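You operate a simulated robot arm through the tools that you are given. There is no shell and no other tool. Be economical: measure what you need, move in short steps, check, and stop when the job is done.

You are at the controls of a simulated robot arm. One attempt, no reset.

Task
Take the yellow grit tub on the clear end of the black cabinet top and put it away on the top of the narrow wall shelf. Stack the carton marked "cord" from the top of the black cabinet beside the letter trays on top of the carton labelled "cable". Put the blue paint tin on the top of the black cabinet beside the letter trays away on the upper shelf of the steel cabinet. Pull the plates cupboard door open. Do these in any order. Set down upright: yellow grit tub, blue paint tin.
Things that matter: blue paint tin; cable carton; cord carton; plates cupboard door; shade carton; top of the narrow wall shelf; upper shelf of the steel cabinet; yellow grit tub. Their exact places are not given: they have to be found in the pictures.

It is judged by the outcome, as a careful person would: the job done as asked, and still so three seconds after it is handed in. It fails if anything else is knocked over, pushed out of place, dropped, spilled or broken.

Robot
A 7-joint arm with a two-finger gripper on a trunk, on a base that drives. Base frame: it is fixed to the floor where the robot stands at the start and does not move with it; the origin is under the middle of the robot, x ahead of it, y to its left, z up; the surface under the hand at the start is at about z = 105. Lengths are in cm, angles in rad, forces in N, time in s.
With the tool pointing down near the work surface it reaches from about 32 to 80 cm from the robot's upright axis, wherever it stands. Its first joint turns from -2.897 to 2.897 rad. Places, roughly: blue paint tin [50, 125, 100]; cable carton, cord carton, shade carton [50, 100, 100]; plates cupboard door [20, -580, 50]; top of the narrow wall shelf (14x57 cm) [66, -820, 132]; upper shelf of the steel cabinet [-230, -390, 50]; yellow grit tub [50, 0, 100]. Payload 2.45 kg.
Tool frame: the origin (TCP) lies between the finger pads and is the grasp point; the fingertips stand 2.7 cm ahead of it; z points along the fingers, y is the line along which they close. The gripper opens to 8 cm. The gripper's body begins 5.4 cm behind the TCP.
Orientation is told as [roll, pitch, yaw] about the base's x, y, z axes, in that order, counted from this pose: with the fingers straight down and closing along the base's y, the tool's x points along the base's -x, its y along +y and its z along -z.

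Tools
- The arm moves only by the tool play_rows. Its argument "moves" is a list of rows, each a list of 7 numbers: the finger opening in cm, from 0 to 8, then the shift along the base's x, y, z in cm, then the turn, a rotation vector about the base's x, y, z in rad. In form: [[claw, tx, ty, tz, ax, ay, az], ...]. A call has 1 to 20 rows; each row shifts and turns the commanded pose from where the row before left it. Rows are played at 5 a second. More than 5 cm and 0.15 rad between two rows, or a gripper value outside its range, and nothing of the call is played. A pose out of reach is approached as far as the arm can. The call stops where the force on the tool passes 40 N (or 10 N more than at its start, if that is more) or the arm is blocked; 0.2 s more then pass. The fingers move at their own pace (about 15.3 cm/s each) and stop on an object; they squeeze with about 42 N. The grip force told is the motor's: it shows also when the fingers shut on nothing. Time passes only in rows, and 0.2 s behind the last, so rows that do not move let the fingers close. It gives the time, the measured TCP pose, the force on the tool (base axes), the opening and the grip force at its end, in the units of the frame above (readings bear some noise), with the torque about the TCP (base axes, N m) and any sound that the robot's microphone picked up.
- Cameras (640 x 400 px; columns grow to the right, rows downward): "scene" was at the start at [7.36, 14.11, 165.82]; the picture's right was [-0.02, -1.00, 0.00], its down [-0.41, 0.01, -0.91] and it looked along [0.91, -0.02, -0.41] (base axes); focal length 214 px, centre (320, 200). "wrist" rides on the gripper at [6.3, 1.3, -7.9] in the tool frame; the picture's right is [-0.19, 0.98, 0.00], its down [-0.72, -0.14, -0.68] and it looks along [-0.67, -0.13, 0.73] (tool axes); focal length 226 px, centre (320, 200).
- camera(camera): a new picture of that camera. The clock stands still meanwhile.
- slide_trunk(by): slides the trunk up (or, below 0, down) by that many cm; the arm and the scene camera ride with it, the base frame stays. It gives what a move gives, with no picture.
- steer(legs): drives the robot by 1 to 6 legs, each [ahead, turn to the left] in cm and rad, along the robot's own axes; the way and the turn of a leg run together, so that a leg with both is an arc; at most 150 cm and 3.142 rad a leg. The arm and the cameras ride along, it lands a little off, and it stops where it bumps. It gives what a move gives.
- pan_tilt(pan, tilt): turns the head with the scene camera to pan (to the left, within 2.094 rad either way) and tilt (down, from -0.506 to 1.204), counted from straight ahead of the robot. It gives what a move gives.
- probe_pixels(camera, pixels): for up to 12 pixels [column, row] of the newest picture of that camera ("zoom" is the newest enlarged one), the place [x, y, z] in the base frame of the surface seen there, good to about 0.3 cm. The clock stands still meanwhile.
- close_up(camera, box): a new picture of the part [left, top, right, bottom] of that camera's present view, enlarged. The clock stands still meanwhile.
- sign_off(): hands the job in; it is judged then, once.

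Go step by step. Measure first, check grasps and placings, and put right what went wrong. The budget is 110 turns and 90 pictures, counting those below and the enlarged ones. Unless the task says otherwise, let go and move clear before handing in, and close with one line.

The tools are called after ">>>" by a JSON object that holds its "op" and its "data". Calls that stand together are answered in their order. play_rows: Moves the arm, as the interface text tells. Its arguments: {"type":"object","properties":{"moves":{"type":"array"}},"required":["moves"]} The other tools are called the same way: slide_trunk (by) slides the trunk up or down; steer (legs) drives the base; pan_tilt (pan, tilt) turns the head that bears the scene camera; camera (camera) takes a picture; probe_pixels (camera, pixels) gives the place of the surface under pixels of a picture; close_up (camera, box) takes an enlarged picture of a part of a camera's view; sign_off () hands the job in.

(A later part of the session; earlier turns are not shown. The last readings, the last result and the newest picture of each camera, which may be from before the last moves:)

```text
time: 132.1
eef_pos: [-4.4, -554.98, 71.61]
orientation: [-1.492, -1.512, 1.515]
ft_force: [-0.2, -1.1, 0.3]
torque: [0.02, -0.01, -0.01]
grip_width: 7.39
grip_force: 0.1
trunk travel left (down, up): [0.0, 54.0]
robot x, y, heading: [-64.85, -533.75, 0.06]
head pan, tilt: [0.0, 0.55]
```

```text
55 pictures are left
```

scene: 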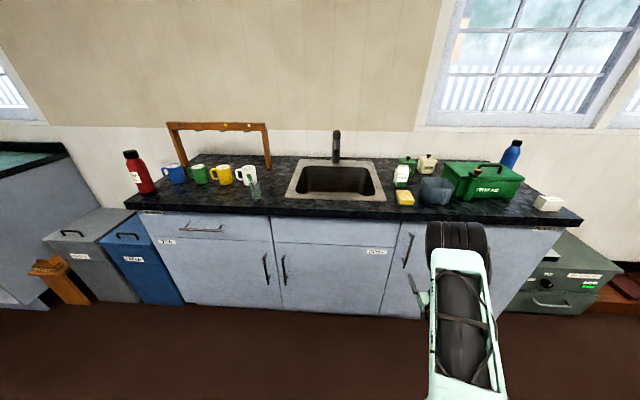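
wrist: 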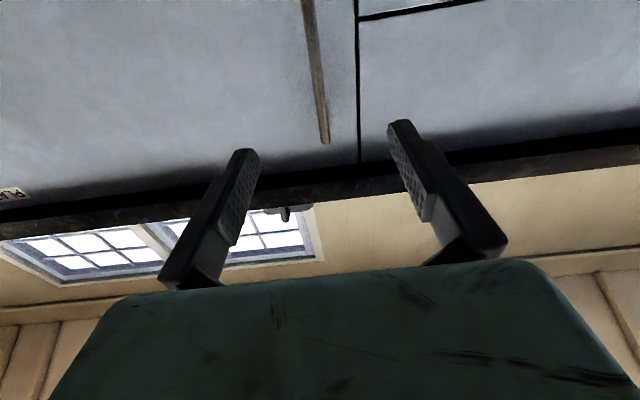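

The handle (317,90 in the wrist view) lies between the fingers. I'll probe it for y, then advance.

>>> {"op": "probe_pixels", "data": {"camera": "wrist", "pixels": [[323, 130], [316, 80], [310, 30], [340, 100]]}}

>>> {"op": "play_rows", "data": {"moves": [[7.4, 4, 0, 0, 0, 0, 0], [7.4, 4, 0, 0, 0, 0, 0], [7.4, 3, 0, 0, 0, 0, 0], [7.4, 0, 0, 0, 0, 0, 0]]}}

>>> {"op": "camera", "data": {"camera": "wrist"}}

```text
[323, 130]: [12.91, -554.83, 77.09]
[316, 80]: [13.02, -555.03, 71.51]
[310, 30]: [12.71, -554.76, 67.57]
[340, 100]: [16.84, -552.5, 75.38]
```

```text
time: 133.1
eef_pos: [6.82, -554.83, 71.56]
orientation: [-1.483, -1.512, 1.509]
ft_force: [-0.6, -0.3, 0.5]
torque: [-0.02, 0.0, -0.02]
grip_width: 7.44
grip_force: 0.1
trunk travel left (down, up): [0.0, 54.0]
robot x, y, heading: [-64.67, -533.49, 0.063]
head pan, tilt: [0.0, 0.55]
```

```text
54 pictures are left
```

wrist: 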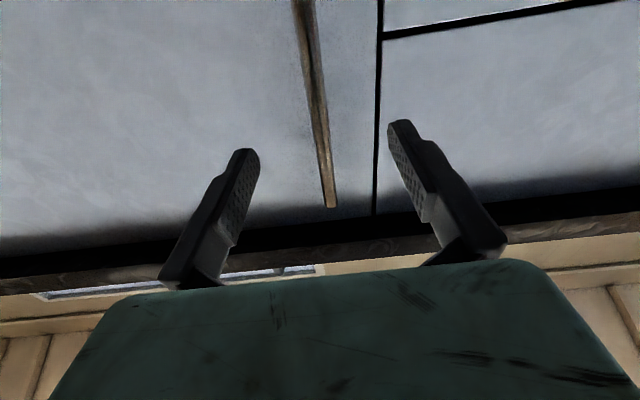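

Aligned. Advance 5.8 cm and close on the bar.

>>> {"op": "play_rows", "data": {"moves": [[7.4, 3, 0, 0, 0, 0, 0], [7.4, 2.8, 0, 0, 0, 0, 0], [7.4, 0, 0, 0, 0, 0, 0], [3, 0, 0, 0, 0, 0, 0], [0, 0, 0, 0, 0, 0, 0], [0, 0, 0, 0, 0, 0, 0]]}}

```text
time: 134.5
eef_pos: [12.55, -554.85, 71.45]
orientation: [-1.488, -1.514, 1.512]
ft_force: [0.9, -2.6, 0.7]
torque: [0.67, 0.09, -0.04]
grip_width: 1.22
grip_force: 39.1
trunk travel left (down, up): [0.0, 54.0]
robot x, y, heading: [-64.86, -533.78, 0.058]
head pan, tilt: [0.0, 0.55]
```

The bar is gripped (1.22 cm). I'll pull along the hinge arc to about 0.2 rad, turning the tool with it.

>>> {"op": "play_rows", "data": {"moves": [[0, -3.05, -0.3, 0, 0, 0, 0.05], [0, -3.05, -0.5, 0, 0, 0, 0.05], [0, -3.0, -0.6, 0, 0, 0, 0.05], [0, -3.0, -0.8, 0, 0, 0, 0.05], [0, 0, 0, 0, 0, 0, 0]]}}

>>> {"op": "camera", "data": {"camera": "scene"}}

```text
time: 135.7
eef_pos: [0.38, -556.9, 71.38]
orientation: [-1.517, -1.512, 1.743]
ft_force: [-1.8, 10.3, 8.8]
torque: [0.68, 0.12, 0.1]
grip_width: 1.22
grip_force: 39.6
trunk travel left (down, up): [0.0, 54.0]
robot x, y, heading: [-64.69, -533.76, 0.056]
head pan, tilt: [0.0, 0.55]
```

```text
53 pictures are left
```

scene: 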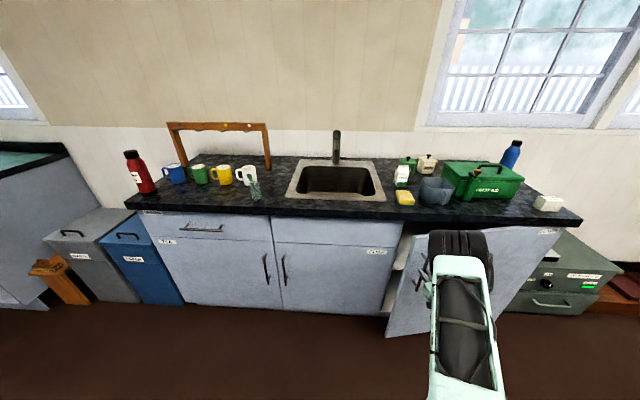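

The door is opening (gap visible at 400,270). I'll continue along the arc to about 0.6 rad.

>>> {"op": "play_rows", "data": {"moves": [[0, -2.9, -0.7, 0, 0, 0, 0.05], [0, -2.9, -1.0, 0, 0, 0, 0.05], [0, -2.8, -1.2, 0, 0, 0, 0.05], [0, -2.8, -1.3, 0, 0, 0, 0.05], [0, -2.65, -1.5, 0, 0, 0, 0.05], [0, -2.65, -1.6, 0, 0, 0, 0.05], [0, -2.5, -1.75, 0, 0, 0, 0.05], [0, -2.5, -1.85, 0, 0, 0, 0.05], [0, 0, 0, 0, 0, 0, 0]]}}

>>> {"op": "camera", "data": {"camera": "scene"}}

```text
time: 137.7
eef_pos: [-21.3, -567.58, 71.3]
orientation: [-1.476, -1.514, 2.103]
ft_force: [-14.3, 19.6, -4.8]
torque: [1.1, -0.31, 0.27]
grip_width: 1.23
grip_force: 38.8
trunk travel left (down, up): [0.0, 54.0]
robot x, y, heading: [-64.95, -533.71, 0.064]
head pan, tilt: [0.0, 0.55]
```

```text
52 pictures are left
```

scene: 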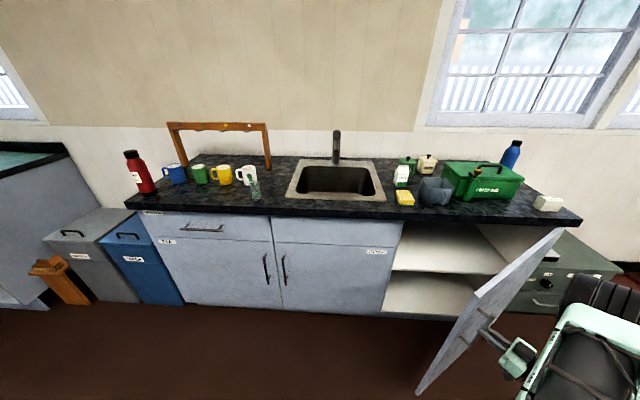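

About 38° open now, with a radial pull of ~24 N; I'll relax it slightly outward and continue to about 1.1 rad.

>>> {"op": "play_rows", "data": {"moves": [[0, -2.6, -1.5, 0, 0, 0, 0.05], [0, -2.3, -1.9, 0, 0, 0, 0.05], [0, -2.2, -2.1, 0, 0, 0, 0.05], [0, -2.1, -2.3, 0, 0, 0, 0.05], [0, -1.9, -2.3, 0, 0, 0, 0.05], [0, -1.8, -2.45, 0, 0, 0, 0.05], [0, -1.6, -2.5, 0, 0, 0, 0.05], [0, -1.6, -2.6, 0, 0, 0, 0.05], [0, -1.3, -2.7, 0, 0, 0, 0.05], [0, -1.3, -2.8, 0, 0, 0, 0.05], [0, 0, 0, 0, 0, 0, 0]]}}

>>> {"op": "camera", "data": {"camera": "scene"}}

```text
time: 138.8
eef_pos: [-30.22, -576.0, 71.42]
orientation: [-1.401, -1.51, 2.215]
ft_force: [12.3, -8.6, -13.8]
torque: [0.02, 0.92, -0.23]
grip_width: 1.25
grip_force: 39.2
trunk travel left (down, up): [0.0, 54.0]
robot x, y, heading: [-64.73, -533.94, 0.062]
head pan, tilt: [0.0, 0.55]
stopped in row 5: the force on the tool passed its limit at 43 N (the readings are from after the stop); the commanded pose is now the measured one
```

```text
51 pictures are left
```

scene: 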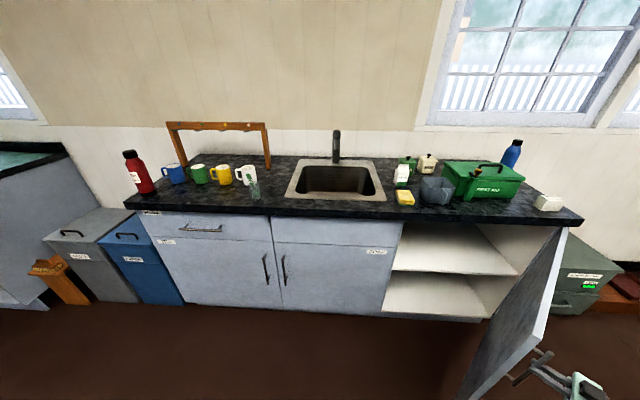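

The force limit stopped it at ~46° (tool yaw lagging). I'll go on in smaller, slower steps with little tool yaw.

>>> {"op": "play_rows", "data": {"moves": [[0, -1.34, -1.72, 0, 0, 0, 0.02], [0, -1.34, -1.72, 0, 0, 0, 0.02], [0, -1.22, -1.8, 0, 0, 0, 0.02], [0, -1.22, -1.8, 0, 0, 0, 0.02], [0, -1.09, -1.89, 0, 0, 0, 0.02], [0, -1.09, -1.89, 0, 0, 0, 0.02], [0, -0.95, -1.96, 0, 0, 0, 0.02], [0, -0.95, -1.96, 0, 0, 0, 0.02], [0, -0.82, -2.02, 0, 0, 0, 0.02], [0, -0.82, -2.02, 0, 0, 0, 0.02], [0, 0, 0, 0, 0, 0, 0]]}}

>>> {"op": "camera", "data": {"camera": "scene"}}

```text
time: 141.2
eef_pos: [-38.49, -588.0, 71.33]
orientation: [-1.594, -1.51, 2.564]
ft_force: [10.6, -5.5, -6.6]
torque: [0.54, 0.44, -0.14]
grip_width: 1.25
grip_force: 38.6
out of reach, approached as far as the arm can: row 7, 8, 9, 10
trunk travel left (down, up): [0.0, 54.0]
robot x, y, heading: [-64.86, -533.68, 0.061]
head pan, tilt: [0.0, 0.55]
stopped in row 11: the force on the tool passed its limit at 41 N (the readings are from after the stop); the commanded pose is now the measured one
```

```text
50 pictures are left
```

scene: 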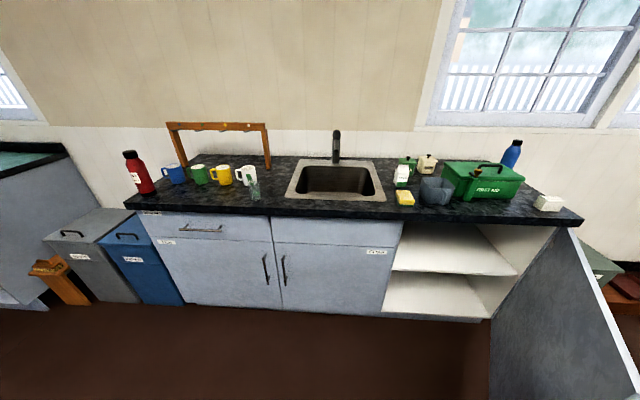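

The door is about 59° open and the arm's at its reach. I'll let go, rise straight up off the bar, then view the door before nudging it wider from inside.

>>> {"op": "play_rows", "data": {"moves": [[3, 0, 0, 0, 0, 0, 0], [7, 0, 0, 0, 0, 0, 0], [7, 0, 0, 0, 0, 0, 0], [7, 0, 0, 3, 0, 0, 0], [7, 0, 0, 4, 0, 0, 0], [7, 0, 0, 4, 0, 0, 0], [7, 0, 0, 4, 0, 0, 0], [7, 0, 0, 4, 0, 0, 0], [7, 0, 0, 4, 0, 0, 0], [7, 0, 0, 2, 0, 0, 0]]}}

>>> {"op": "pan_tilt", "data": {"pan": -0.6, "tilt": 0.65}}

>>> {"op": "camera", "data": {"camera": "scene"}}

```text
time: 143.4
eef_pos: [-38.76, -587.69, 96.43]
orientation: [-1.614, -1.509, 2.589]
ft_force: [-0.4, 0.2, 0.6]
torque: [0.0, -0.02, 0.0]
grip_width: 7.01
grip_force: 0.0
trunk travel left (down, up): [0.0, 54.0]
robot x, y, heading: [-64.84, -533.43, 0.064]
head pan, tilt: [0.0, 0.55]
```

```text
time: 144.4
eef_pos: [-38.79, -587.66, 96.44]
orientation: [-1.611, -1.509, 2.582]
ft_force: [0.2, 0.2, -0.1]
torque: [0.04, 0.0, 0.01]
grip_width: 6.96
grip_force: 0.0
trunk travel left (down, up): [0.0, 54.0]
robot x, y, heading: [-64.84, -533.61, 0.057]
head pan, tilt: [-0.6, 0.649]
```

```text
49 pictures are left
```

scene: 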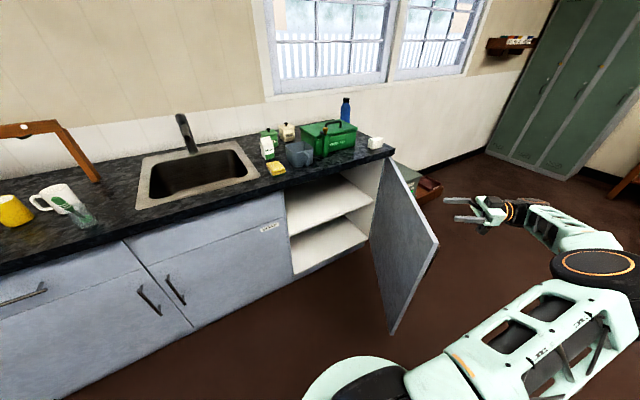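

The door stays at about 60°. I'll measure its edge, turn the tool downward above the door and bring it over the inside.

>>> {"op": "probe_pixels", "data": {"camera": "scene", "pixels": [[435, 243], [415, 205], [395, 170], [391, 328], [405, 250], [383, 175]]}}

>>> {"op": "play_rows", "data": {"moves": [[3, 0, 0, 4, 0, 0, 0], [0, 0, 0, 4, 0, 0, 0], [0, 1.35, 0.9, 0, -0.1155, 0.079, 0], [0, 1.35, 0.9, 0, -0.1155, 0.079, 0], [0, 1.35, 0.9, 0, -0.1155, 0.079, 0], [0, 1.35, 0.9, 0, -0.1155, 0.079, 0], [0, 1.35, 0.9, 0, -0.1155, 0.079, 0], [0, 1.35, 0.9, 0, -0.1155, 0.079, 0], [0, 1.35, 0.9, 0, -0.1155, 0.079, 0], [0, 1.35, 0.9, 0, -0.1155, 0.079, 0], [0, 1.35, 0.9, 0, -0.1155, 0.079, 0], [0, 1.35, 0.9, 0, -0.1155, 0.079, 0], [0, 1.35, 0.9, 0, -0.1155, 0.079, 0], [0, 0, 0, 0, 0, 0, 0]]}}

>>> {"op": "camera", "data": {"camera": "scene"}}

```text
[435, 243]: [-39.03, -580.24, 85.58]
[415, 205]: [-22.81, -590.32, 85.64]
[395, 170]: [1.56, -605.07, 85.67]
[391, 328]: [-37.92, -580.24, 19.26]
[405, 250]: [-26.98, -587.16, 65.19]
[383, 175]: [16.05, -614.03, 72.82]
```

```text
time: 147.4
eef_pos: [-23.94, -577.82, 104.49]
orientation: [0.001, -0.031, 1.036]
ft_force: [0.6, 0.7, -0.5]
torque: [-0.04, -0.01, 0.01]
grip_width: 0.02
grip_force: 29.6
trunk travel left (down, up): [0.0, 54.0]
robot x, y, heading: [-64.67, -533.39, 0.061]
head pan, tilt: [-0.6, 0.649]
```

```text
48 pictures are left
```

scene: 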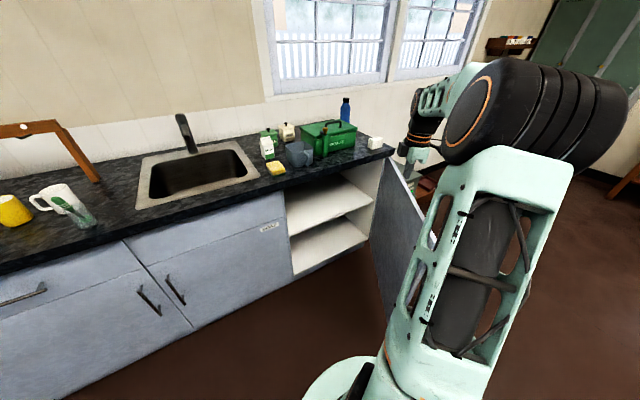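

The hand is over the inside of the door. I'll lower to z≈81 and push it gently toward -y.

>>> {"op": "play_rows", "data": {"moves": [[0, 0, 0, -4.5, 0, 0, 0], [0, 0, 0, -4.5, 0, 0, 0], [0, 0, 0, -4.5, 0, 0, 0], [0, 0, 0, -4.5, 0, 0, 0], [0, 0, 0, -4.5, 0, 0, 0], [0, 0, 0, -1, 0, 0, 0], [0, 0, -3, 0, 0, 0, 0], [0, 0, -3, 0, 0, 0, 0], [0, -0.3, -2.5, 0, 0, 0, 0], [0, -0.3, -2.5, 0, 0, 0, 0], [0, -0.4, -2.5, 0, 0, 0, 0], [0, -0.4, -2.5, 0, 0, 0, 0], [0, -0.5, -2.5, 0, 0, 0, 0], [0, -0.5, -2.5, 0, 0, 0, 0], [0, 0, 0, 0, 0, 0, 0]]}}

>>> {"op": "camera", "data": {"camera": "scene"}}

```text
time: 150.6
eef_pos: [-26.29, -599.35, 80.92]
orientation: [0.001, -0.035, 1.035]
ft_force: [-0.2, -0.2, 0.1]
torque: [0.0, 0.01, 0.0]
grip_width: 0.0
grip_force: 29.7
trunk travel left (down, up): [0.0, 54.0]
robot x, y, heading: [-64.81, -533.81, 0.053]
head pan, tilt: [-0.6, 0.649]
```

```text
47 pictures are left
```

scene: 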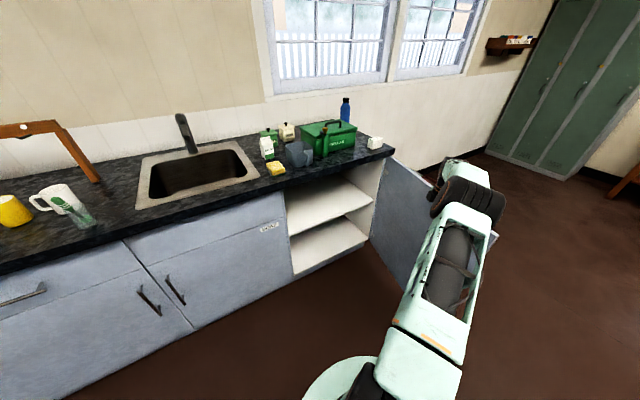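

The door now stands at roughly 75° open. I'll lift clear, unwind the yaw, restore trunk height and drive back along the aisle towards y≈95.

>>> {"op": "play_rows", "data": {"moves": [[0, 0, 1, 2, 0, 0, 0], [0, 0, 1, 4.5, 0, 0, 0], [0, 0, 1, 4.5, 0, 0, 0], [2, 0, 1, 4.5, 0, 0, 0], [4, 0, 1, 4.5, 0, 0, 0], [7, 0, 1, 4.5, 0, 0, 0], [8, 0, 3.5, 2, 0, 0, -0.14], [8, 0, 3.5, 0, 0, 0, -0.14], [8, 0, 3.5, 0, 0, 0, -0.14], [8, 0, 3.5, 0, 0, 0, -0.14], [8, 0, 3.5, 0, 0, 0, -0.14], [8, 0, 3.5, 0, 0, 0.03, -0.14], [8, 0, 3.5, 0, 0, 0, -0.14]]}}

>>> {"op": "slide_trunk", "data": {"by": 25}}

>>> {"op": "close_up", "data": {"camera": "scene", "box": [240, 120, 560, 320]}}

>>> {"op": "steer", "data": {"legs": [[0, 1.51], [150, 0], [150, 0], [150, 0], [150, 0], [22, 0]]}}

```text
time: 153.4
eef_pos: [-26.22, -568.46, 107.67]
orientation: [0.009, -0.004, 0.053]
ft_force: [0.2, -0.1, 0.2]
torque: [0.03, -0.06, -0.01]
grip_width: 8.01
grip_force: 0.0
trunk travel left (down, up): [0.0, 54.0]
robot x, y, heading: [-64.71, -533.71, 0.06]
head pan, tilt: [-0.6, 0.649]
```

```text
time: 156.0
eef_pos: [-26.23, -568.42, 132.56]
orientation: [0.009, -0.004, 0.055]
ft_force: [-0.1, 0.7, 0.6]
torque: [0.02, 0.0, -0.01]
grip_width: 7.99
grip_force: 0.1
trunk travel left (down, up): [-25.0, 29.0]
robot x, y, heading: [-64.96, -533.76, 0.06]
head pan, tilt: [-0.6, 0.649]
```

```text
2.00 times, centred on (400, 220) of scene
```

zoom: 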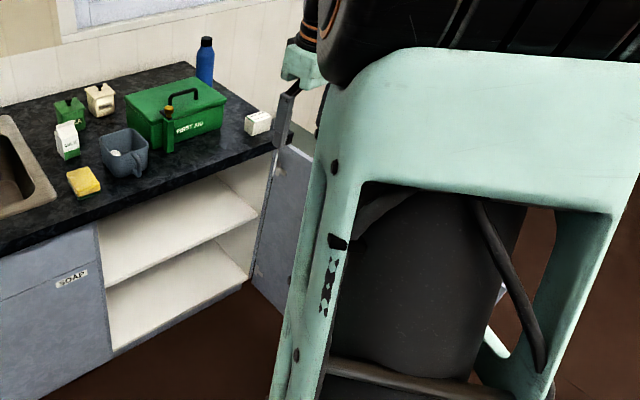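

```text
time: 189.4
eef_pos: [-22.78, 117.09, 132.53]
orientation: [0.009, -0.003, 1.518]
ft_force: [-0.6, -0.5, -0.6]
torque: [-0.03, 0.01, -0.02]
grip_width: 8.02
grip_force: 0.1
trunk travel left (down, up): [-25.0, 29.0]
robot x, y, heading: [-61.78, 82.44, 1.527]
head pan, tilt: [-0.6, 0.649]
```

I'm at y≈82 by the black cabinet. Turn to face it and look.

>>> {"op": "steer", "data": {"legs": [[0, -1.527], [15, 0]]}}

>>> {"op": "pan_tilt", "data": {"pan": 0.0, "tilt": 0.5}}

>>> {"op": "camera", "data": {"camera": "scene"}}

```text
time: 194.6
eef_pos: [-11.99, 43.47, 132.59]
orientation: [0.009, -0.003, -0.042]
ft_force: [-0.2, 0.2, -0.4]
torque: [0.02, 0.03, 0.02]
grip_width: 7.98
grip_force: 0.0
trunk travel left (down, up): [-25.0, 29.0]
robot x, y, heading: [-46.74, 81.78, -0.036]
head pan, tilt: [-0.6, 0.649]
```

```text
time: 195.6
eef_pos: [-12.06, 43.47, 132.48]
orientation: [0.009, -0.004, -0.043]
ft_force: [-0.2, -0.7, -0.4]
torque: [0.02, 0.01, -0.01]
grip_width: 8.0
grip_force: 0.0
trunk travel left (down, up): [-25.0, 29.0]
robot x, y, heading: [-47.05, 82.02, -0.035]
head pan, tilt: [0.0, 0.499]
```

```text
45 pictures are left
```

scene: 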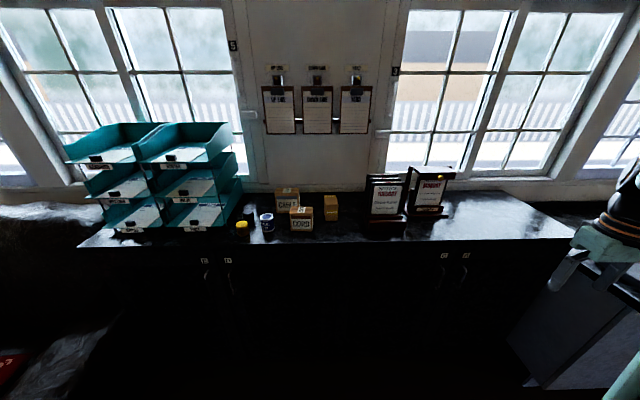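

>>> {"op": "close_up", "data": {"camera": "scene", "box": [210, 165, 370, 265]}}

>>> {"op": "probe_pixels", "data": {"camera": "scene", "pixels": [[242, 224], [266, 218], [267, 228], [301, 210], [301, 222], [287, 190], [288, 200], [331, 198], [330, 210], [236, 190], [230, 215], [275, 245]]}}

```text
4.00 times, centred on (290, 215) of scene
```

zoom: 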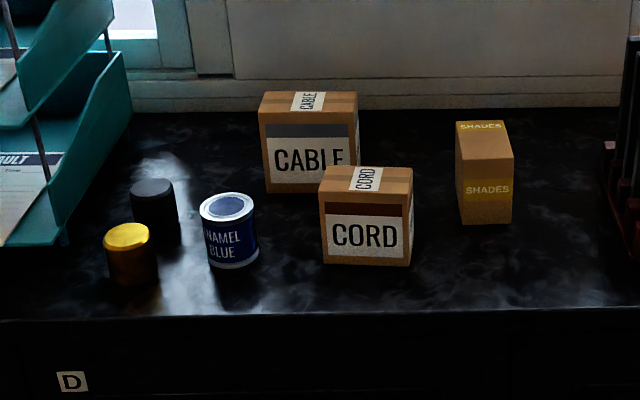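

```text
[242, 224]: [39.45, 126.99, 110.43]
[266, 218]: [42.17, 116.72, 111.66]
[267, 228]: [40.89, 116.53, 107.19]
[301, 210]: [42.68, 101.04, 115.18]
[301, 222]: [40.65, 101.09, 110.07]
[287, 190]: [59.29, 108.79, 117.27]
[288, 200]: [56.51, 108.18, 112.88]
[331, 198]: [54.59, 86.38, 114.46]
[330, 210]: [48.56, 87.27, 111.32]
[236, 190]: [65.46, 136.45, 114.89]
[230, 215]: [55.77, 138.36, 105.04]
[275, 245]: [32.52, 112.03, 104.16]
```

CORD carton in front, CABLE behind left, SHADES at right, and the blue tin. Probe corners in the zoom.

>>> {"op": "probe_pixels", "data": {"camera": "zoom", "pixels": [[322, 172], [410, 174], [326, 198], [408, 202], [326, 260], [408, 262], [262, 96], [355, 96], [268, 120], [356, 122], [268, 188], [366, 180]]}}

>>> {"op": "probe_pixels", "data": {"camera": "zoom", "pixels": [[204, 206], [252, 206], [228, 196], [228, 220], [230, 205], [212, 262], [256, 258], [459, 124], [500, 126], [510, 160], [462, 155], [155, 185]]}}

```text
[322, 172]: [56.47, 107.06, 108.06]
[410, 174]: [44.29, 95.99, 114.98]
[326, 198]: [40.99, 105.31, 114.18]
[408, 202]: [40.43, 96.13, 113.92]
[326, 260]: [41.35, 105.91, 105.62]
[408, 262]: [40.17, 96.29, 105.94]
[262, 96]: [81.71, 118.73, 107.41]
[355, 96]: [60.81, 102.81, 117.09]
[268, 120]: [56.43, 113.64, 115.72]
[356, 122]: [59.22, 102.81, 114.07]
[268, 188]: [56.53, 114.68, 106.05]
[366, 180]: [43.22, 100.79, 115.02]
```

```text
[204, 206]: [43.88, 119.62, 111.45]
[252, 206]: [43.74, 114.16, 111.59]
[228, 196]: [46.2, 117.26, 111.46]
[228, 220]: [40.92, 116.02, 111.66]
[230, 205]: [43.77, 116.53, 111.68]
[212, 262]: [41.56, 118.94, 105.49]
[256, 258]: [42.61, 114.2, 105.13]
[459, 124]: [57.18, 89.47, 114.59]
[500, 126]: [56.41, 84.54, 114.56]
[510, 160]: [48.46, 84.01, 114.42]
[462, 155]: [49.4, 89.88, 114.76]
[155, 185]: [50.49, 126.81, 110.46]
```

CORD is about 10 cm wide along y and must be gripped along x. I'll reposition to y≈115 so these items are in front and slightly right, and move nearer.

>>> {"op": "steer", "data": {"legs": [[0, 1.607], [33, 0], [0, -1.571], [40, 0]]}}

>>> {"op": "play_rows", "data": {"moves": [[8, 0, 0, 4, 0, 0, 0.14], [8, 0, 0, 4, 0, 0, 0.14], [8, 0, 3, 0, 0, 0, 0.14], [8, 0, 3, 0, 0, 0, 0.14], [8, 0, 3, 0, 0, 0, 0.14], [8, 0, 3, 0, 0, 0, 0.14], [8, 0, 2, 0, 0, 0, 0.14], [8, 0, 2, 0, 0, 0, 0.14], [8, 0, 2, 0, 0, 0, 0.14], [8, 0, 2, 0, 0, 0, 0.14], [8, 0, 0, 0, 0, 0, 0.14], [8, 0, 0, 0, 0, 0, 0]]}}

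>>> {"op": "camera", "data": {"camera": "scene"}}

>>> {"op": "camera", "data": {"camera": "wrist"}}

```text
time: 208.1
eef_pos: [26.34, 74.93, 132.43]
orientation: [0.01, -0.004, -0.038]
ft_force: [0.1, -0.5, 0.1]
torque: [0.01, 0.01, 0.06]
grip_width: 7.97
grip_force: 0.1
trunk travel left (down, up): [-25.0, 29.0]
robot x, y, heading: [-9.0, 112.81, -0.031]
head pan, tilt: [0.0, 0.499]
```

```text
time: 210.2
eef_pos: [28.44, 92.55, 134.79]
orientation: [0.159, -0.025, 1.263]
ft_force: [0.2, 0.1, 0.2]
torque: [0.03, 0.0, 0.0]
grip_width: 8.01
grip_force: 0.0
trunk travel left (down, up): [-25.0, 29.0]
robot x, y, heading: [-8.91, 113.33, -0.031]
head pan, tilt: [0.0, 0.499]
stopped in row 10: the arm was blocked; the commanded pose is now the measured one
```

```text
43 pictures are left
```

scene: 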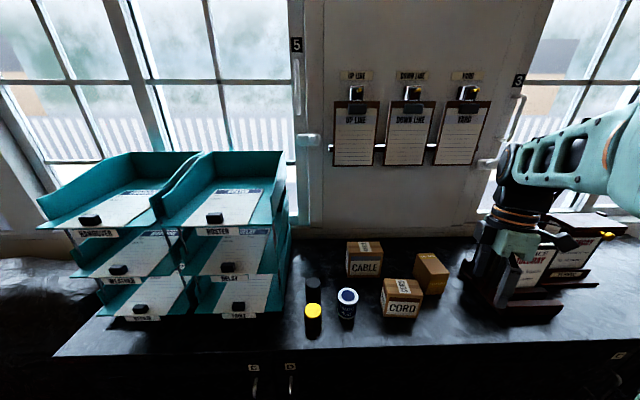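

```text
42 pictures are left
```

wrist: 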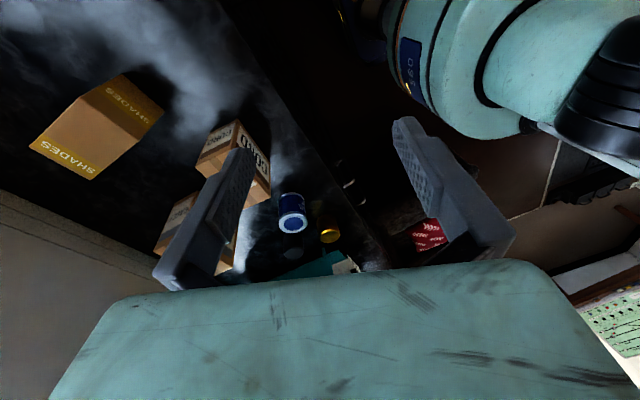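

The arm was blocked near its body (a joint limit, tool tilted 0.16). I'll move outward over the cord carton while correcting the tilt.

>>> {"op": "play_rows", "data": {"moves": [[8, 4, 1, 1, -0.02, -0.075, 0], [8, 4, 2, 1, -0.02, -0.075, 0], [8, 4, 2, 1, 0, 0, 0.1], [8, 2.5, 2, 1, 0, 0, 0.1], [8, 0, 1.5, 0, 0, 0, 0.1], [8, 0, 0, 0, 0, 0, 0]]}}

>>> {"op": "camera", "data": {"camera": "wrist"}}

>>> {"op": "camera", "data": {"camera": "scene"}}

```text
time: 211.6
eef_pos: [43.04, 101.22, 139.02]
orientation: [0.001, -0.034, 1.566]
ft_force: [-0.4, 0.5, 0.5]
torque: [0.0, 0.03, 0.0]
grip_width: 8.0
grip_force: 0.0
trunk travel left (down, up): [-25.0, 29.0]
robot x, y, heading: [-8.92, 113.33, -0.037]
head pan, tilt: [0.0, 0.499]
```

```text
41 pictures are left
```

wrist: 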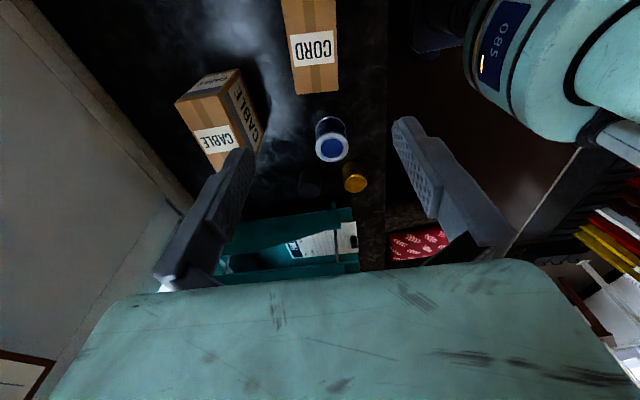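

```text
40 pictures are left
```

scene: 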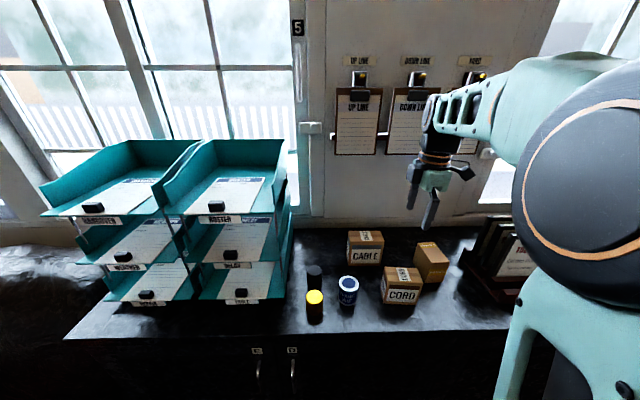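

The hand is above the cord carton, yawed 90°. Zoom on the cartons and probe corners.

>>> {"op": "close_up", "data": {"camera": "scene", "box": [300, 210, 480, 330]}}

>>> {"op": "probe_pixels", "data": {"camera": "wrist", "pixels": [[294, 60], [337, 60], [297, 92], [337, 91], [285, 10], [332, 10], [178, 100], [238, 72], [210, 164], [332, 148], [320, 145], [344, 148]]}}

```text
3.33 times, centred on (390, 270) of scene
```

zoom: 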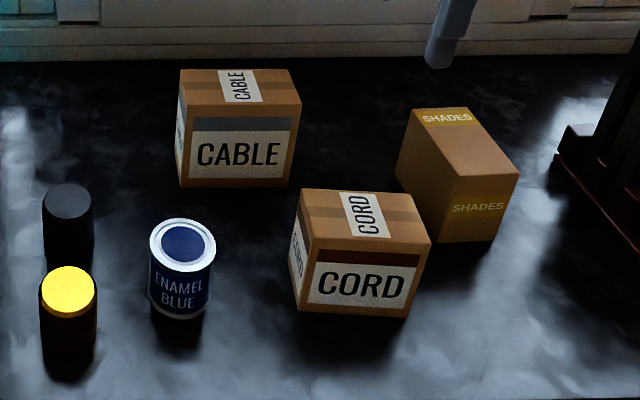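

```text
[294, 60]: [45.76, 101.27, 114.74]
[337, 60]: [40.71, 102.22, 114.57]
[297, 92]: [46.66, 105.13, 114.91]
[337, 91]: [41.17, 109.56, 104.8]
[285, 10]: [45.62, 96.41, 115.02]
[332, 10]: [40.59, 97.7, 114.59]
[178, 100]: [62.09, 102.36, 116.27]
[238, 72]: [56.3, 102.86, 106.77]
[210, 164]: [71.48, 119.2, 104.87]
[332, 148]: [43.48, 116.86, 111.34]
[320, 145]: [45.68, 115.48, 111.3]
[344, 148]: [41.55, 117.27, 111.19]
```

>>> {"op": "probe_pixels", "data": {"camera": "zoom", "pixels": [[303, 192], [420, 196], [428, 240], [302, 228], [184, 73], [288, 72], [299, 105], [184, 115], [411, 112], [468, 110], [515, 170], [457, 172]]}}

>>> {"op": "probe_pixels", "data": {"camera": "zoom", "pixels": [[183, 242], [153, 242], [212, 242], [183, 222], [183, 260], [300, 312], [410, 316], [180, 185], [289, 188], [290, 150], [200, 200], [68, 205]]}}

```text
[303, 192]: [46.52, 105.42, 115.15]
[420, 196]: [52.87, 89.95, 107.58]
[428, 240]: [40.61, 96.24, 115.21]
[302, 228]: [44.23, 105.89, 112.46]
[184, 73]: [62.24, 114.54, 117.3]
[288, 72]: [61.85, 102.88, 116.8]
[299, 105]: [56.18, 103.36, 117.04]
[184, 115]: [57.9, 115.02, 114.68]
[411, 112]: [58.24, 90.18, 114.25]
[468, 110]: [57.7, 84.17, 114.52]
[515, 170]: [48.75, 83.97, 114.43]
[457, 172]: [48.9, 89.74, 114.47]
```

```text
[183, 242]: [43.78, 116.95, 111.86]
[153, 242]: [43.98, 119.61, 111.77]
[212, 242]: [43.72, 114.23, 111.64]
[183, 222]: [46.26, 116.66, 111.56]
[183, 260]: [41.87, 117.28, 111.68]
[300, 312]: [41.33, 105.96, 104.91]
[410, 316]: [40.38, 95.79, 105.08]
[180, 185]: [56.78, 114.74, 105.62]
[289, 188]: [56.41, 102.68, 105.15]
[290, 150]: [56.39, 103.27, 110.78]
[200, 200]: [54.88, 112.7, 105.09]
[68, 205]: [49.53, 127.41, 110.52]
```

CORD: centre ≈(43.6,100.9), depth ≈5.6, yaw ≈-0.09, top 115. CABLE: centre (59.4,108.9), top 117.1. I'll align and descend to just above, and check.

>>> {"op": "play_rows", "data": {"moves": [[8, 0.6, -0.3, -4, -0.034, 0, -0.088], [8, 0, 0, -4, 0, 0, 0], [8, 0, 0, -4, 0, 0, 0], [8, 0, 0, -4, 0, 0, 0], [8, 0, 0, -4, 0, 0, 0], [8, 0, 0, 0, 0, 0, 0]]}}

>>> {"op": "camera", "data": {"camera": "wrist"}}

>>> {"op": "close_up", "data": {"camera": "scene", "box": [300, 190, 480, 310]}}

```text
time: 213.0
eef_pos: [43.25, 101.11, 118.77]
orientation: [0.0, 0.001, 1.478]
ft_force: [0.4, 0.4, -0.5]
torque: [-0.01, 0.0, 0.04]
grip_width: 7.99
grip_force: 0.0
trunk travel left (down, up): [-25.0, 29.0]
robot x, y, heading: [-8.88, 112.97, -0.029]
head pan, tilt: [0.0, 0.499]
```

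```text
38 pictures are left
```

wrist: 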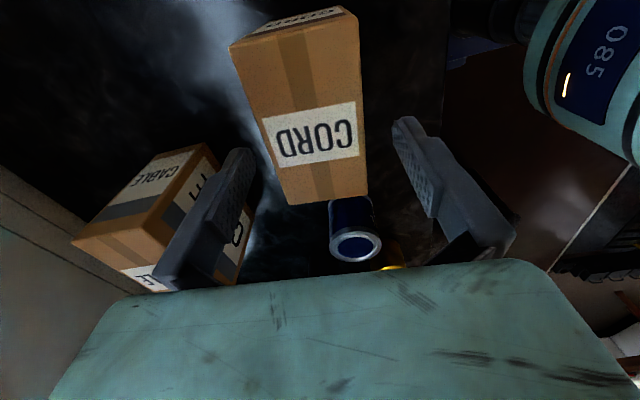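

```text
3.33 times, centred on (390, 250) of scene
```

zoom: 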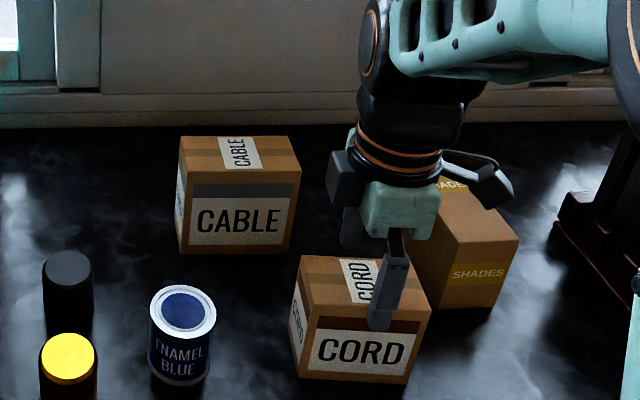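

Centred over the carton with fingers either side. Descend to z 110.5, grip and lift.

>>> {"op": "play_rows", "data": {"moves": [[8, 0.3, -0.1, -3, 0, 0, 0], [8, 0, 0, -3, 0, 0, 0], [8, 0, 0, -2.2, 0, 0, 0], [8, 0, 0, 0, 0, 0, 0], [6, 0, 0, 0, 0, 0, 0], [4, 0, 0, 0, 0, 0, 0], [4, 0, 0, 0, 0, 0, 0], [4, 0, 0, 2, 0, 0, 0], [4, 0, 0, 4, 0, 0, 0], [4, 0, 0, 4, 0, 0, 0], [4, 0, 0, 4, 0, 0, 0], [4, 0, 0, 4, 0, 0, 0], [4, 0, 0, 0, 0, 0, 0]]}}

>>> {"op": "camera", "data": {"camera": "wrist"}}

>>> {"op": "close_up", "data": {"camera": "scene", "box": [300, 150, 480, 310]}}

```text
time: 215.8
eef_pos: [43.98, 100.58, 129.0]
orientation: [0.0, 0.003, 1.477]
ft_force: [-0.1, 0.0, -2.3]
torque: [-0.01, 0.02, 0.01]
grip_width: 5.74
grip_force: 42.0
trunk travel left (down, up): [-25.0, 29.0]
robot x, y, heading: [-8.74, 113.13, -0.029]
head pan, tilt: [0.0, 0.499]
```

```text
36 pictures are left
```

wrist: 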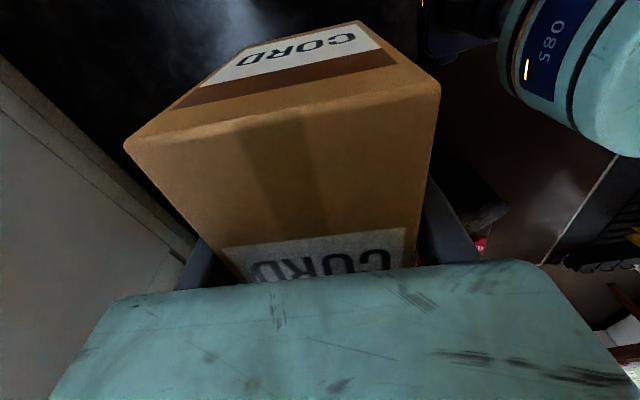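

```text
2.50 times, centred on (390, 230) of scene
```

zoom: 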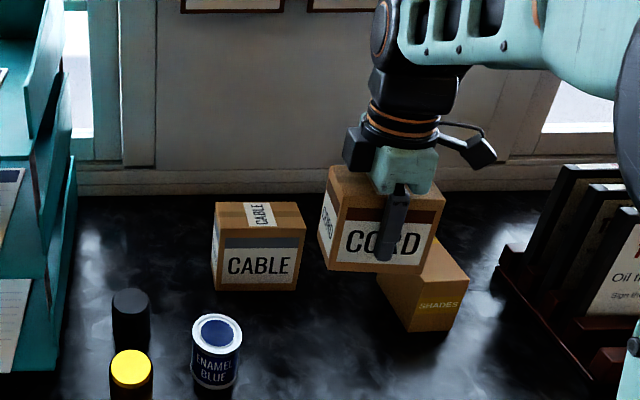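

The carton is held (5.74). Move over the cable carton, turning +0.063.

>>> {"op": "play_rows", "data": {"moves": [[4, 3.1, 1.7, 0, 0, 0, 0.02], [4, 3.1, 1.7, 0, 0, 0, 0.02], [4, 3.1, 1.7, 0, 0, 0, 0.023], [4, 3.1, 1.6, 0, 0, 0, 0], [4, 3.0, 1.6, 0, 0, 0, 0], [4, 0, 0, 0, 0, 0, 0]]}}

>>> {"op": "camera", "data": {"camera": "wrist"}}

>>> {"op": "close_up", "data": {"camera": "scene", "box": [300, 150, 460, 290]}}

```text
time: 217.2
eef_pos: [59.17, 108.73, 128.82]
orientation: [0.0, 0.0, 1.541]
ft_force: [-0.2, 0.2, -1.6]
torque: [0.02, -0.02, 0.02]
grip_width: 5.72
grip_force: 41.4
trunk travel left (down, up): [-25.0, 29.0]
robot x, y, heading: [-9.33, 113.12, -0.029]
head pan, tilt: [0.0, 0.499]
```

```text
34 pictures are left
```

wrist: 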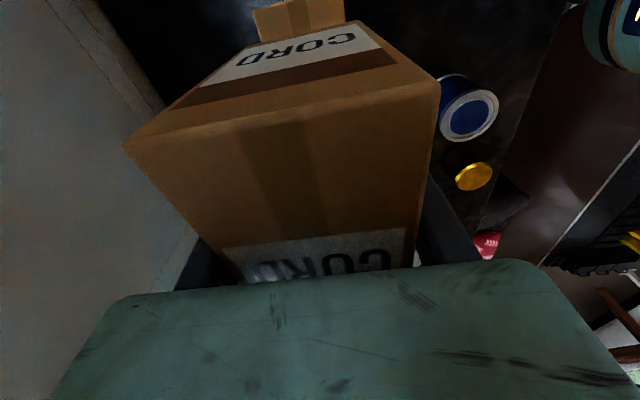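

```text
2.86 times, centred on (380, 220) of scene
```

zoom: 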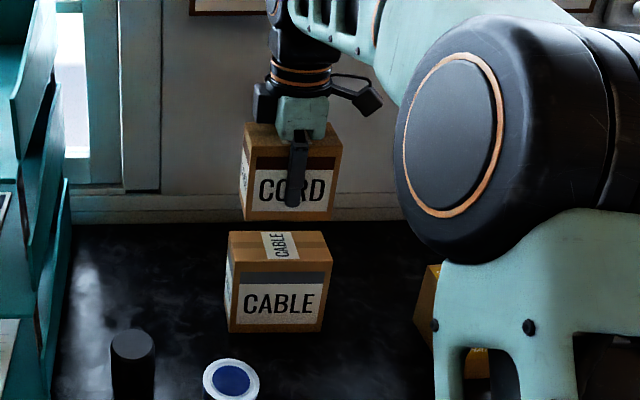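

Check alignment of the held carton over CABLE.

>>> {"op": "probe_pixels", "data": {"camera": "zoom", "pixels": [[249, 214], [329, 216], [252, 165], [335, 165], [231, 325], [318, 327], [330, 250], [232, 240], [237, 262], [322, 262]]}}

```text
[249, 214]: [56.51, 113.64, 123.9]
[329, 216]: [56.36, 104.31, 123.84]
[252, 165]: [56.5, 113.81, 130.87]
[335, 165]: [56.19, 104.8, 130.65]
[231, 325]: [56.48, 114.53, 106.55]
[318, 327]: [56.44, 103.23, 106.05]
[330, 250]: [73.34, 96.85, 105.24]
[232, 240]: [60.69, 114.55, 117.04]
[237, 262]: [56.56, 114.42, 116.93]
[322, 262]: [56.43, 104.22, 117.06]
```

Well aligned (fronts x≈56.4, y centres ≈108.9). Descend to near contact.

>>> {"op": "play_rows", "data": {"moves": [[4, 0, 0, -3, 0, 0, 0], [4, 0, 0, -2, 0, 0, 0], [4, 0, 0, -0.8, 0, 0, 0], [4, 0, 0, 0, 0, 0, 0]]}}

>>> {"op": "play_rows", "data": {"moves": [[4, 0, 0, -0.25, 0, 0, 0], [4, 0, 0, 0, 0, 0, 0]]}}

>>> {"op": "play_rows", "data": {"moves": [[4, 0, 0, -0.2, 0, 0, 0], [4, 0, 0, 0, 0, 0, 0]]}}

```text
time: 218.2
eef_pos: [59.2, 109.22, 122.94]
orientation: [0.001, 0.002, 1.542]
ft_force: [-0.1, -0.4, -1.8]
torque: [0.01, 0.01, -0.02]
grip_width: 5.78
grip_force: 41.5
trunk travel left (down, up): [-25.0, 29.0]
robot x, y, heading: [-8.75, 113.09, -0.035]
head pan, tilt: [0.0, 0.499]
```

```text
time: 218.8
eef_pos: [59.01, 109.28, 122.69]
orientation: [-0.002, 0.001, 1.541]
ft_force: [0.7, 1.5, 9.7]
torque: [0.13, 0.22, -0.04]
grip_width: 5.72
grip_force: 42.1
trunk travel left (down, up): [-25.0, 29.0]
robot x, y, heading: [-8.42, 112.97, -0.031]
head pan, tilt: [0.0, 0.499]
```

```text
time: 219.4
eef_pos: [59.06, 109.2, 122.77]
orientation: [-0.007, 0.004, 1.542]
ft_force: [3.9, 3.4, 24.6]
torque: [0.3, -0.07, -0.07]
grip_width: 5.76
grip_force: 42.0
trunk travel left (down, up): [-25.0, 29.0]
robot x, y, heading: [-8.79, 112.98, -0.033]
head pan, tilt: [0.0, 0.499]
```

Contact made (24 N). I'll ease up slightly, release and rise.

>>> {"op": "play_rows", "data": {"moves": [[4, 0, 0, 0.25, 0, 0, 0], [6.3, 0, 0, 0, 0, 0, 0], [7.6, 0, 0, 0, 0, 0, 0], [7.6, 0, 0, 0, 0, 0, 0], [7.6, 0, 0, 2, 0, 0, 0], [7.6, 0, 0, 3, 0, 0, 0], [8, 0, 0, 4, 0, 0, 0], [8, 0, 0, 3, 0, 0, 0], [8, -4, 0, 0, 0, 0, 0], [8, -4, 0, 0, 0, 0, 0], [8, 0, 0, 0, 0, 0, 0]]}}

>>> {"op": "close_up", "data": {"camera": "scene", "box": [290, 150, 470, 310]}}

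```text
time: 221.8
eef_pos: [51.44, 109.17, 134.86]
orientation: [0.001, 0.001, 1.541]
ft_force: [-0.5, -0.6, -0.1]
torque: [0.0, 0.05, 0.01]
grip_width: 7.98
grip_force: 0.1
trunk travel left (down, up): [-25.0, 29.0]
robot x, y, heading: [-8.83, 113.04, -0.032]
head pan, tilt: [0.0, 0.499]
```

```text
2.50 times, centred on (380, 230) of scene
```

zoom: 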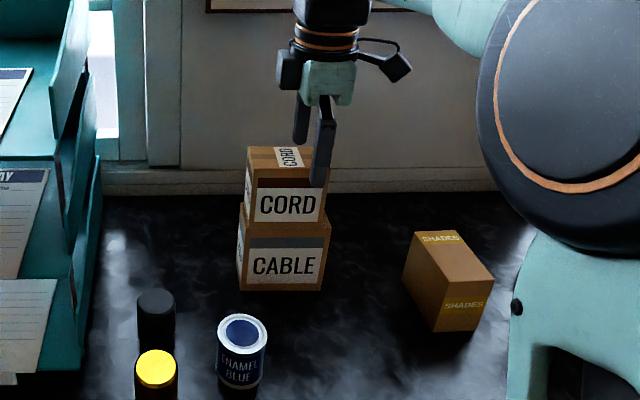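

CORD sits squarely on CABLE. Before gripping the tin I want to know the steel cabinet's shelf clearance, so I'll pan far right and zoom.

>>> {"op": "pan_tilt", "data": {"pan": -2.0, "tilt": 0.25}}

>>> {"op": "camera", "data": {"camera": "scene"}}

```text
time: 223.7
eef_pos: [51.4, 109.06, 134.88]
orientation: [0.0, 0.002, 1.544]
ft_force: [-0.6, -0.4, -0.2]
torque: [-0.01, 0.0, 0.0]
grip_width: 8.01
grip_force: 0.1
trunk travel left (down, up): [-25.0, 29.0]
robot x, y, heading: [-8.51, 113.04, -0.033]
head pan, tilt: [-2.0, 0.25]
```

```text
31 pictures are left
```

scene: 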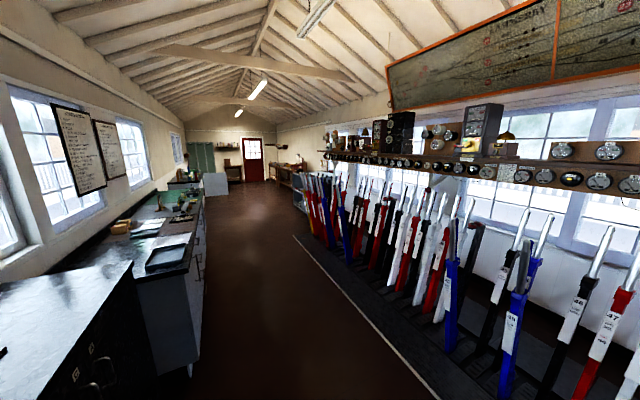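

The steel cabinet is near (300,210) behind the levers. Zoom in.

>>> {"op": "close_up", "data": {"camera": "scene", "box": [265, 160, 335, 250]}}

>>> {"op": "probe_pixels", "data": {"camera": "zoom", "pixels": [[220, 200], [260, 210], [230, 230]]}}

```text
4.44 times, centred on (300, 205) of scene
```

zoom: 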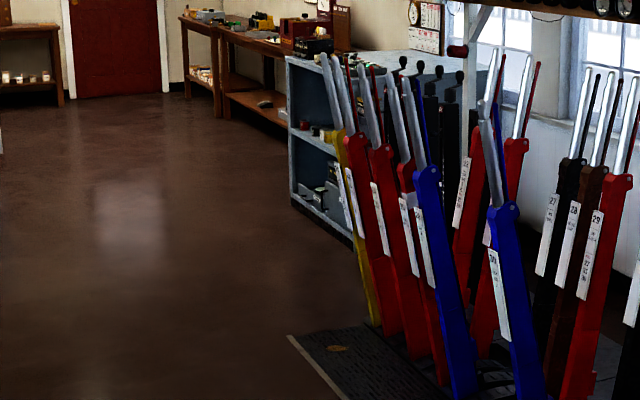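

```text
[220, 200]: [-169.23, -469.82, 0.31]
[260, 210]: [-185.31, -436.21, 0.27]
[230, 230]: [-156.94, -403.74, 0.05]
```

The cabinet is an open shelving unit; probe its top, mid shelf and front edges.

>>> {"op": "probe_pixels", "data": {"camera": "zoom", "pixels": [[288, 62], [325, 75], [292, 128], [318, 143], [300, 202], [340, 232], [305, 95], [320, 132], [312, 110], [289, 190]]}}

```text
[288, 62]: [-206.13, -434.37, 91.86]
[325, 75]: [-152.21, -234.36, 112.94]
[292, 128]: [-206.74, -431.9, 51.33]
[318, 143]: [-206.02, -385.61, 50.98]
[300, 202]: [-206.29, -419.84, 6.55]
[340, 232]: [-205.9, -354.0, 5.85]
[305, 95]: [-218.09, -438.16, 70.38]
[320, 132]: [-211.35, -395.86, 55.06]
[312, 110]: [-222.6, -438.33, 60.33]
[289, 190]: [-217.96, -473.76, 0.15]
```

Upper shelf z≈51, top panel ≈90, front at x≈-206: a 45°-tilted grip suits both the table and the shelf. I'll turn the head forward, unwind the yaw and pitch the tool -0.785.

>>> {"op": "pan_tilt", "data": {"pan": 0.0, "tilt": 0.5}}

>>> {"op": "play_rows", "data": {"moves": [[7, -1, 0.7, 0, 0, 0, -0.14], [7, -1, 0.7, 0, 0, 0, -0.14], [7, -1, 0.7, 0, 0, 0, -0.14], [7, -1, 0.7, 0, 0, 0, -0.14], [7, -1, 0.7, 0, 0, 0, -0.14], [7, -1, 0.7, 0, 0, 0, -0.14], [7, -1, 0.7, 0, 0, 0, -0.14], [7, -1, 0.7, 0, 0, 0, -0.14], [7, -1, 0.7, 0, 0, 0, -0.14], [7, -1, 0.7, 0, 0, 0, -0.14], [7, -1, 0.8, 0, 0, 0, -0.14], [7, 0, 0, -1, 0, -0.13, 0], [7, -1, 0, -1, 0, -0.13, 0], [7, -1, 0, -1, 0, -0.13, 0], [7, -1, 0, -1, 0, -0.13, 0], [7, -1, 0, -1, 0, -0.13, 0], [7, -1, 0, -1, 0, -0.135, 0], [7, 0, 0, 0, 0, 0, 0]]}}

>>> {"op": "camera", "data": {"camera": "wrist"}}

>>> {"op": "camera", "data": {"camera": "scene"}}

```text
time: 225.7
eef_pos: [51.47, 109.2, 134.95]
orientation: [0.0, 0.001, 1.542]
ft_force: [0.0, 0.0, 0.0]
torque: [-0.02, -0.02, -0.03]
grip_width: 8.01
grip_force: 0.0
trunk travel left (down, up): [-25.0, 29.0]
robot x, y, heading: [-8.81, 113.35, -0.033]
head pan, tilt: [0.0, 0.499]
```

```text
time: 228.9
eef_pos: [38.27, 116.77, 123.52]
orientation: [-0.002, -0.363, 0.0]
ft_force: [1.0, -0.6, -0.7]
torque: [-0.02, 0.04, 0.01]
grip_width: 7.0
grip_force: 0.1
trunk travel left (down, up): [-25.0, 29.0]
robot x, y, heading: [-8.69, 113.19, -0.031]
head pan, tilt: [0.0, 0.499]
stopped in row 16: the arm was blocked; the commanded pose is now the measured one
```

```text
29 pictures are left
```

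wrist: 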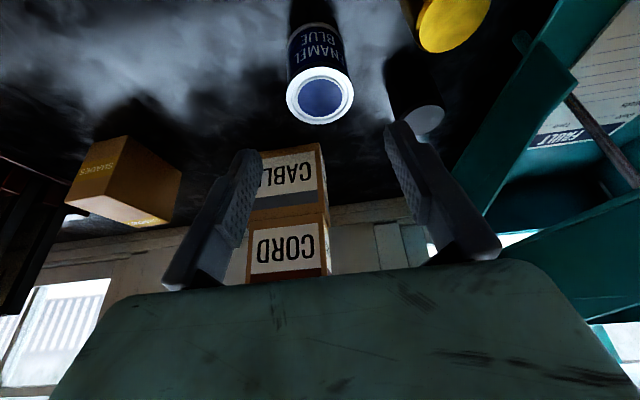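

```text
28 pictures are left
```

scene: 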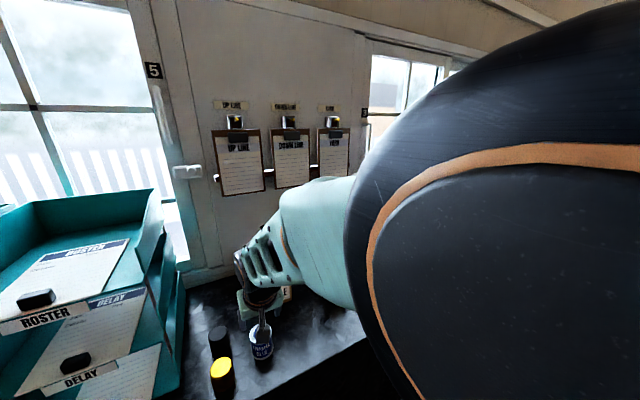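

The arm was blocked — too close to the body for the tilt. I'll back the base 20 cm and then extend while pitching.

>>> {"op": "steer", "data": {"legs": [[-20, 0]]}}

>>> {"op": "play_rows", "data": {"moves": [[7, 3, 0, 1, 0, -0.1, 0], [7, 3, 0, 1, 0, -0.1, 0], [7, 3, 0, 0, 0, -0.1, 0], [7, 3, 0, 0, 0, -0.122, 0], [7, 2, 0, 0, 0, 0, 0], [7, 0, 0, 0, 0, 0, 0]]}}

>>> {"op": "camera", "data": {"camera": "wrist"}}

```text
time: 230.5
eef_pos: [17.77, 117.54, 123.57]
orientation: [-0.002, -0.363, 0.003]
ft_force: [-0.7, 0.2, 0.3]
torque: [-0.02, -0.02, 0.02]
grip_width: 6.99
grip_force: 0.1
trunk travel left (down, up): [-25.0, 29.0]
robot x, y, heading: [-28.87, 113.88, -0.035]
head pan, tilt: [0.0, 0.499]
```

```text
time: 231.9
eef_pos: [32.15, 117.57, 125.43]
orientation: [0.0, -0.785, 0.001]
ft_force: [-0.2, 0.4, 0.2]
torque: [0.01, -0.03, 0.02]
grip_width: 6.99
grip_force: 0.2
trunk travel left (down, up): [-25.0, 29.0]
robot x, y, heading: [-28.47, 113.53, -0.033]
head pan, tilt: [0.0, 0.499]
```

```text
27 pictures are left
```

wrist: 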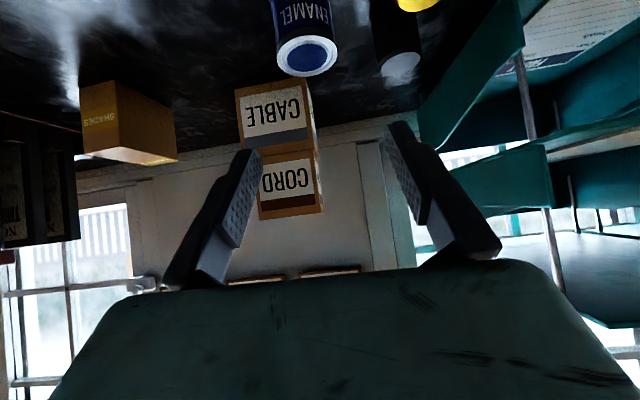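

Tool pitched 45° with the tin in view (307,55). Probe its lid rim for centring.

>>> {"op": "probe_pixels", "data": {"camera": "wrist", "pixels": [[307, 55], [281, 57], [333, 53], [307, 72], [307, 40], [400, 62]]}}

```text
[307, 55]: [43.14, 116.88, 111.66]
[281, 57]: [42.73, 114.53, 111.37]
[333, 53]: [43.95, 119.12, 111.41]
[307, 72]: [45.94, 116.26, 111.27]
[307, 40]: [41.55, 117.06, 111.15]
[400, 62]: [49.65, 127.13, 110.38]
```

Tin centre is (43.7,116.85), top 111.5. I'll approach along the tool axis to 6 cm short, check, then close in.

>>> {"op": "play_rows", "data": {"moves": [[7.6, -0.4, -0.7, -4.7, 0, 0, 0], [7.6, 3, 0, -3, 0, 0, 0], [7.6, 3, 0, -3, 0, 0, 0], [7.6, 2, 0, -2, 0, 0, 0], [7.6, 0, 0, 0, 0, 0, 0]]}}

>>> {"op": "camera", "data": {"camera": "wrist"}}

```text
time: 233.1
eef_pos: [39.3, 116.94, 112.86]
orientation: [-0.002, -0.785, 0.002]
ft_force: [-0.8, 0.3, 0.4]
torque: [0.02, 0.01, -0.03]
grip_width: 7.6
grip_force: 0.1
trunk travel left (down, up): [-25.0, 29.0]
robot x, y, heading: [-28.72, 113.64, -0.035]
head pan, tilt: [0.0, 0.499]
```

```text
26 pictures are left
```

wrist: 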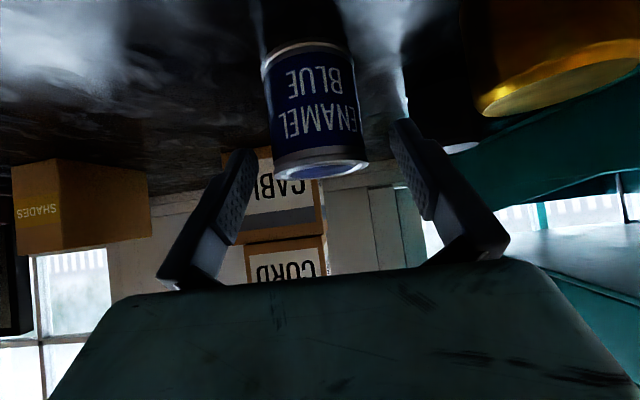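

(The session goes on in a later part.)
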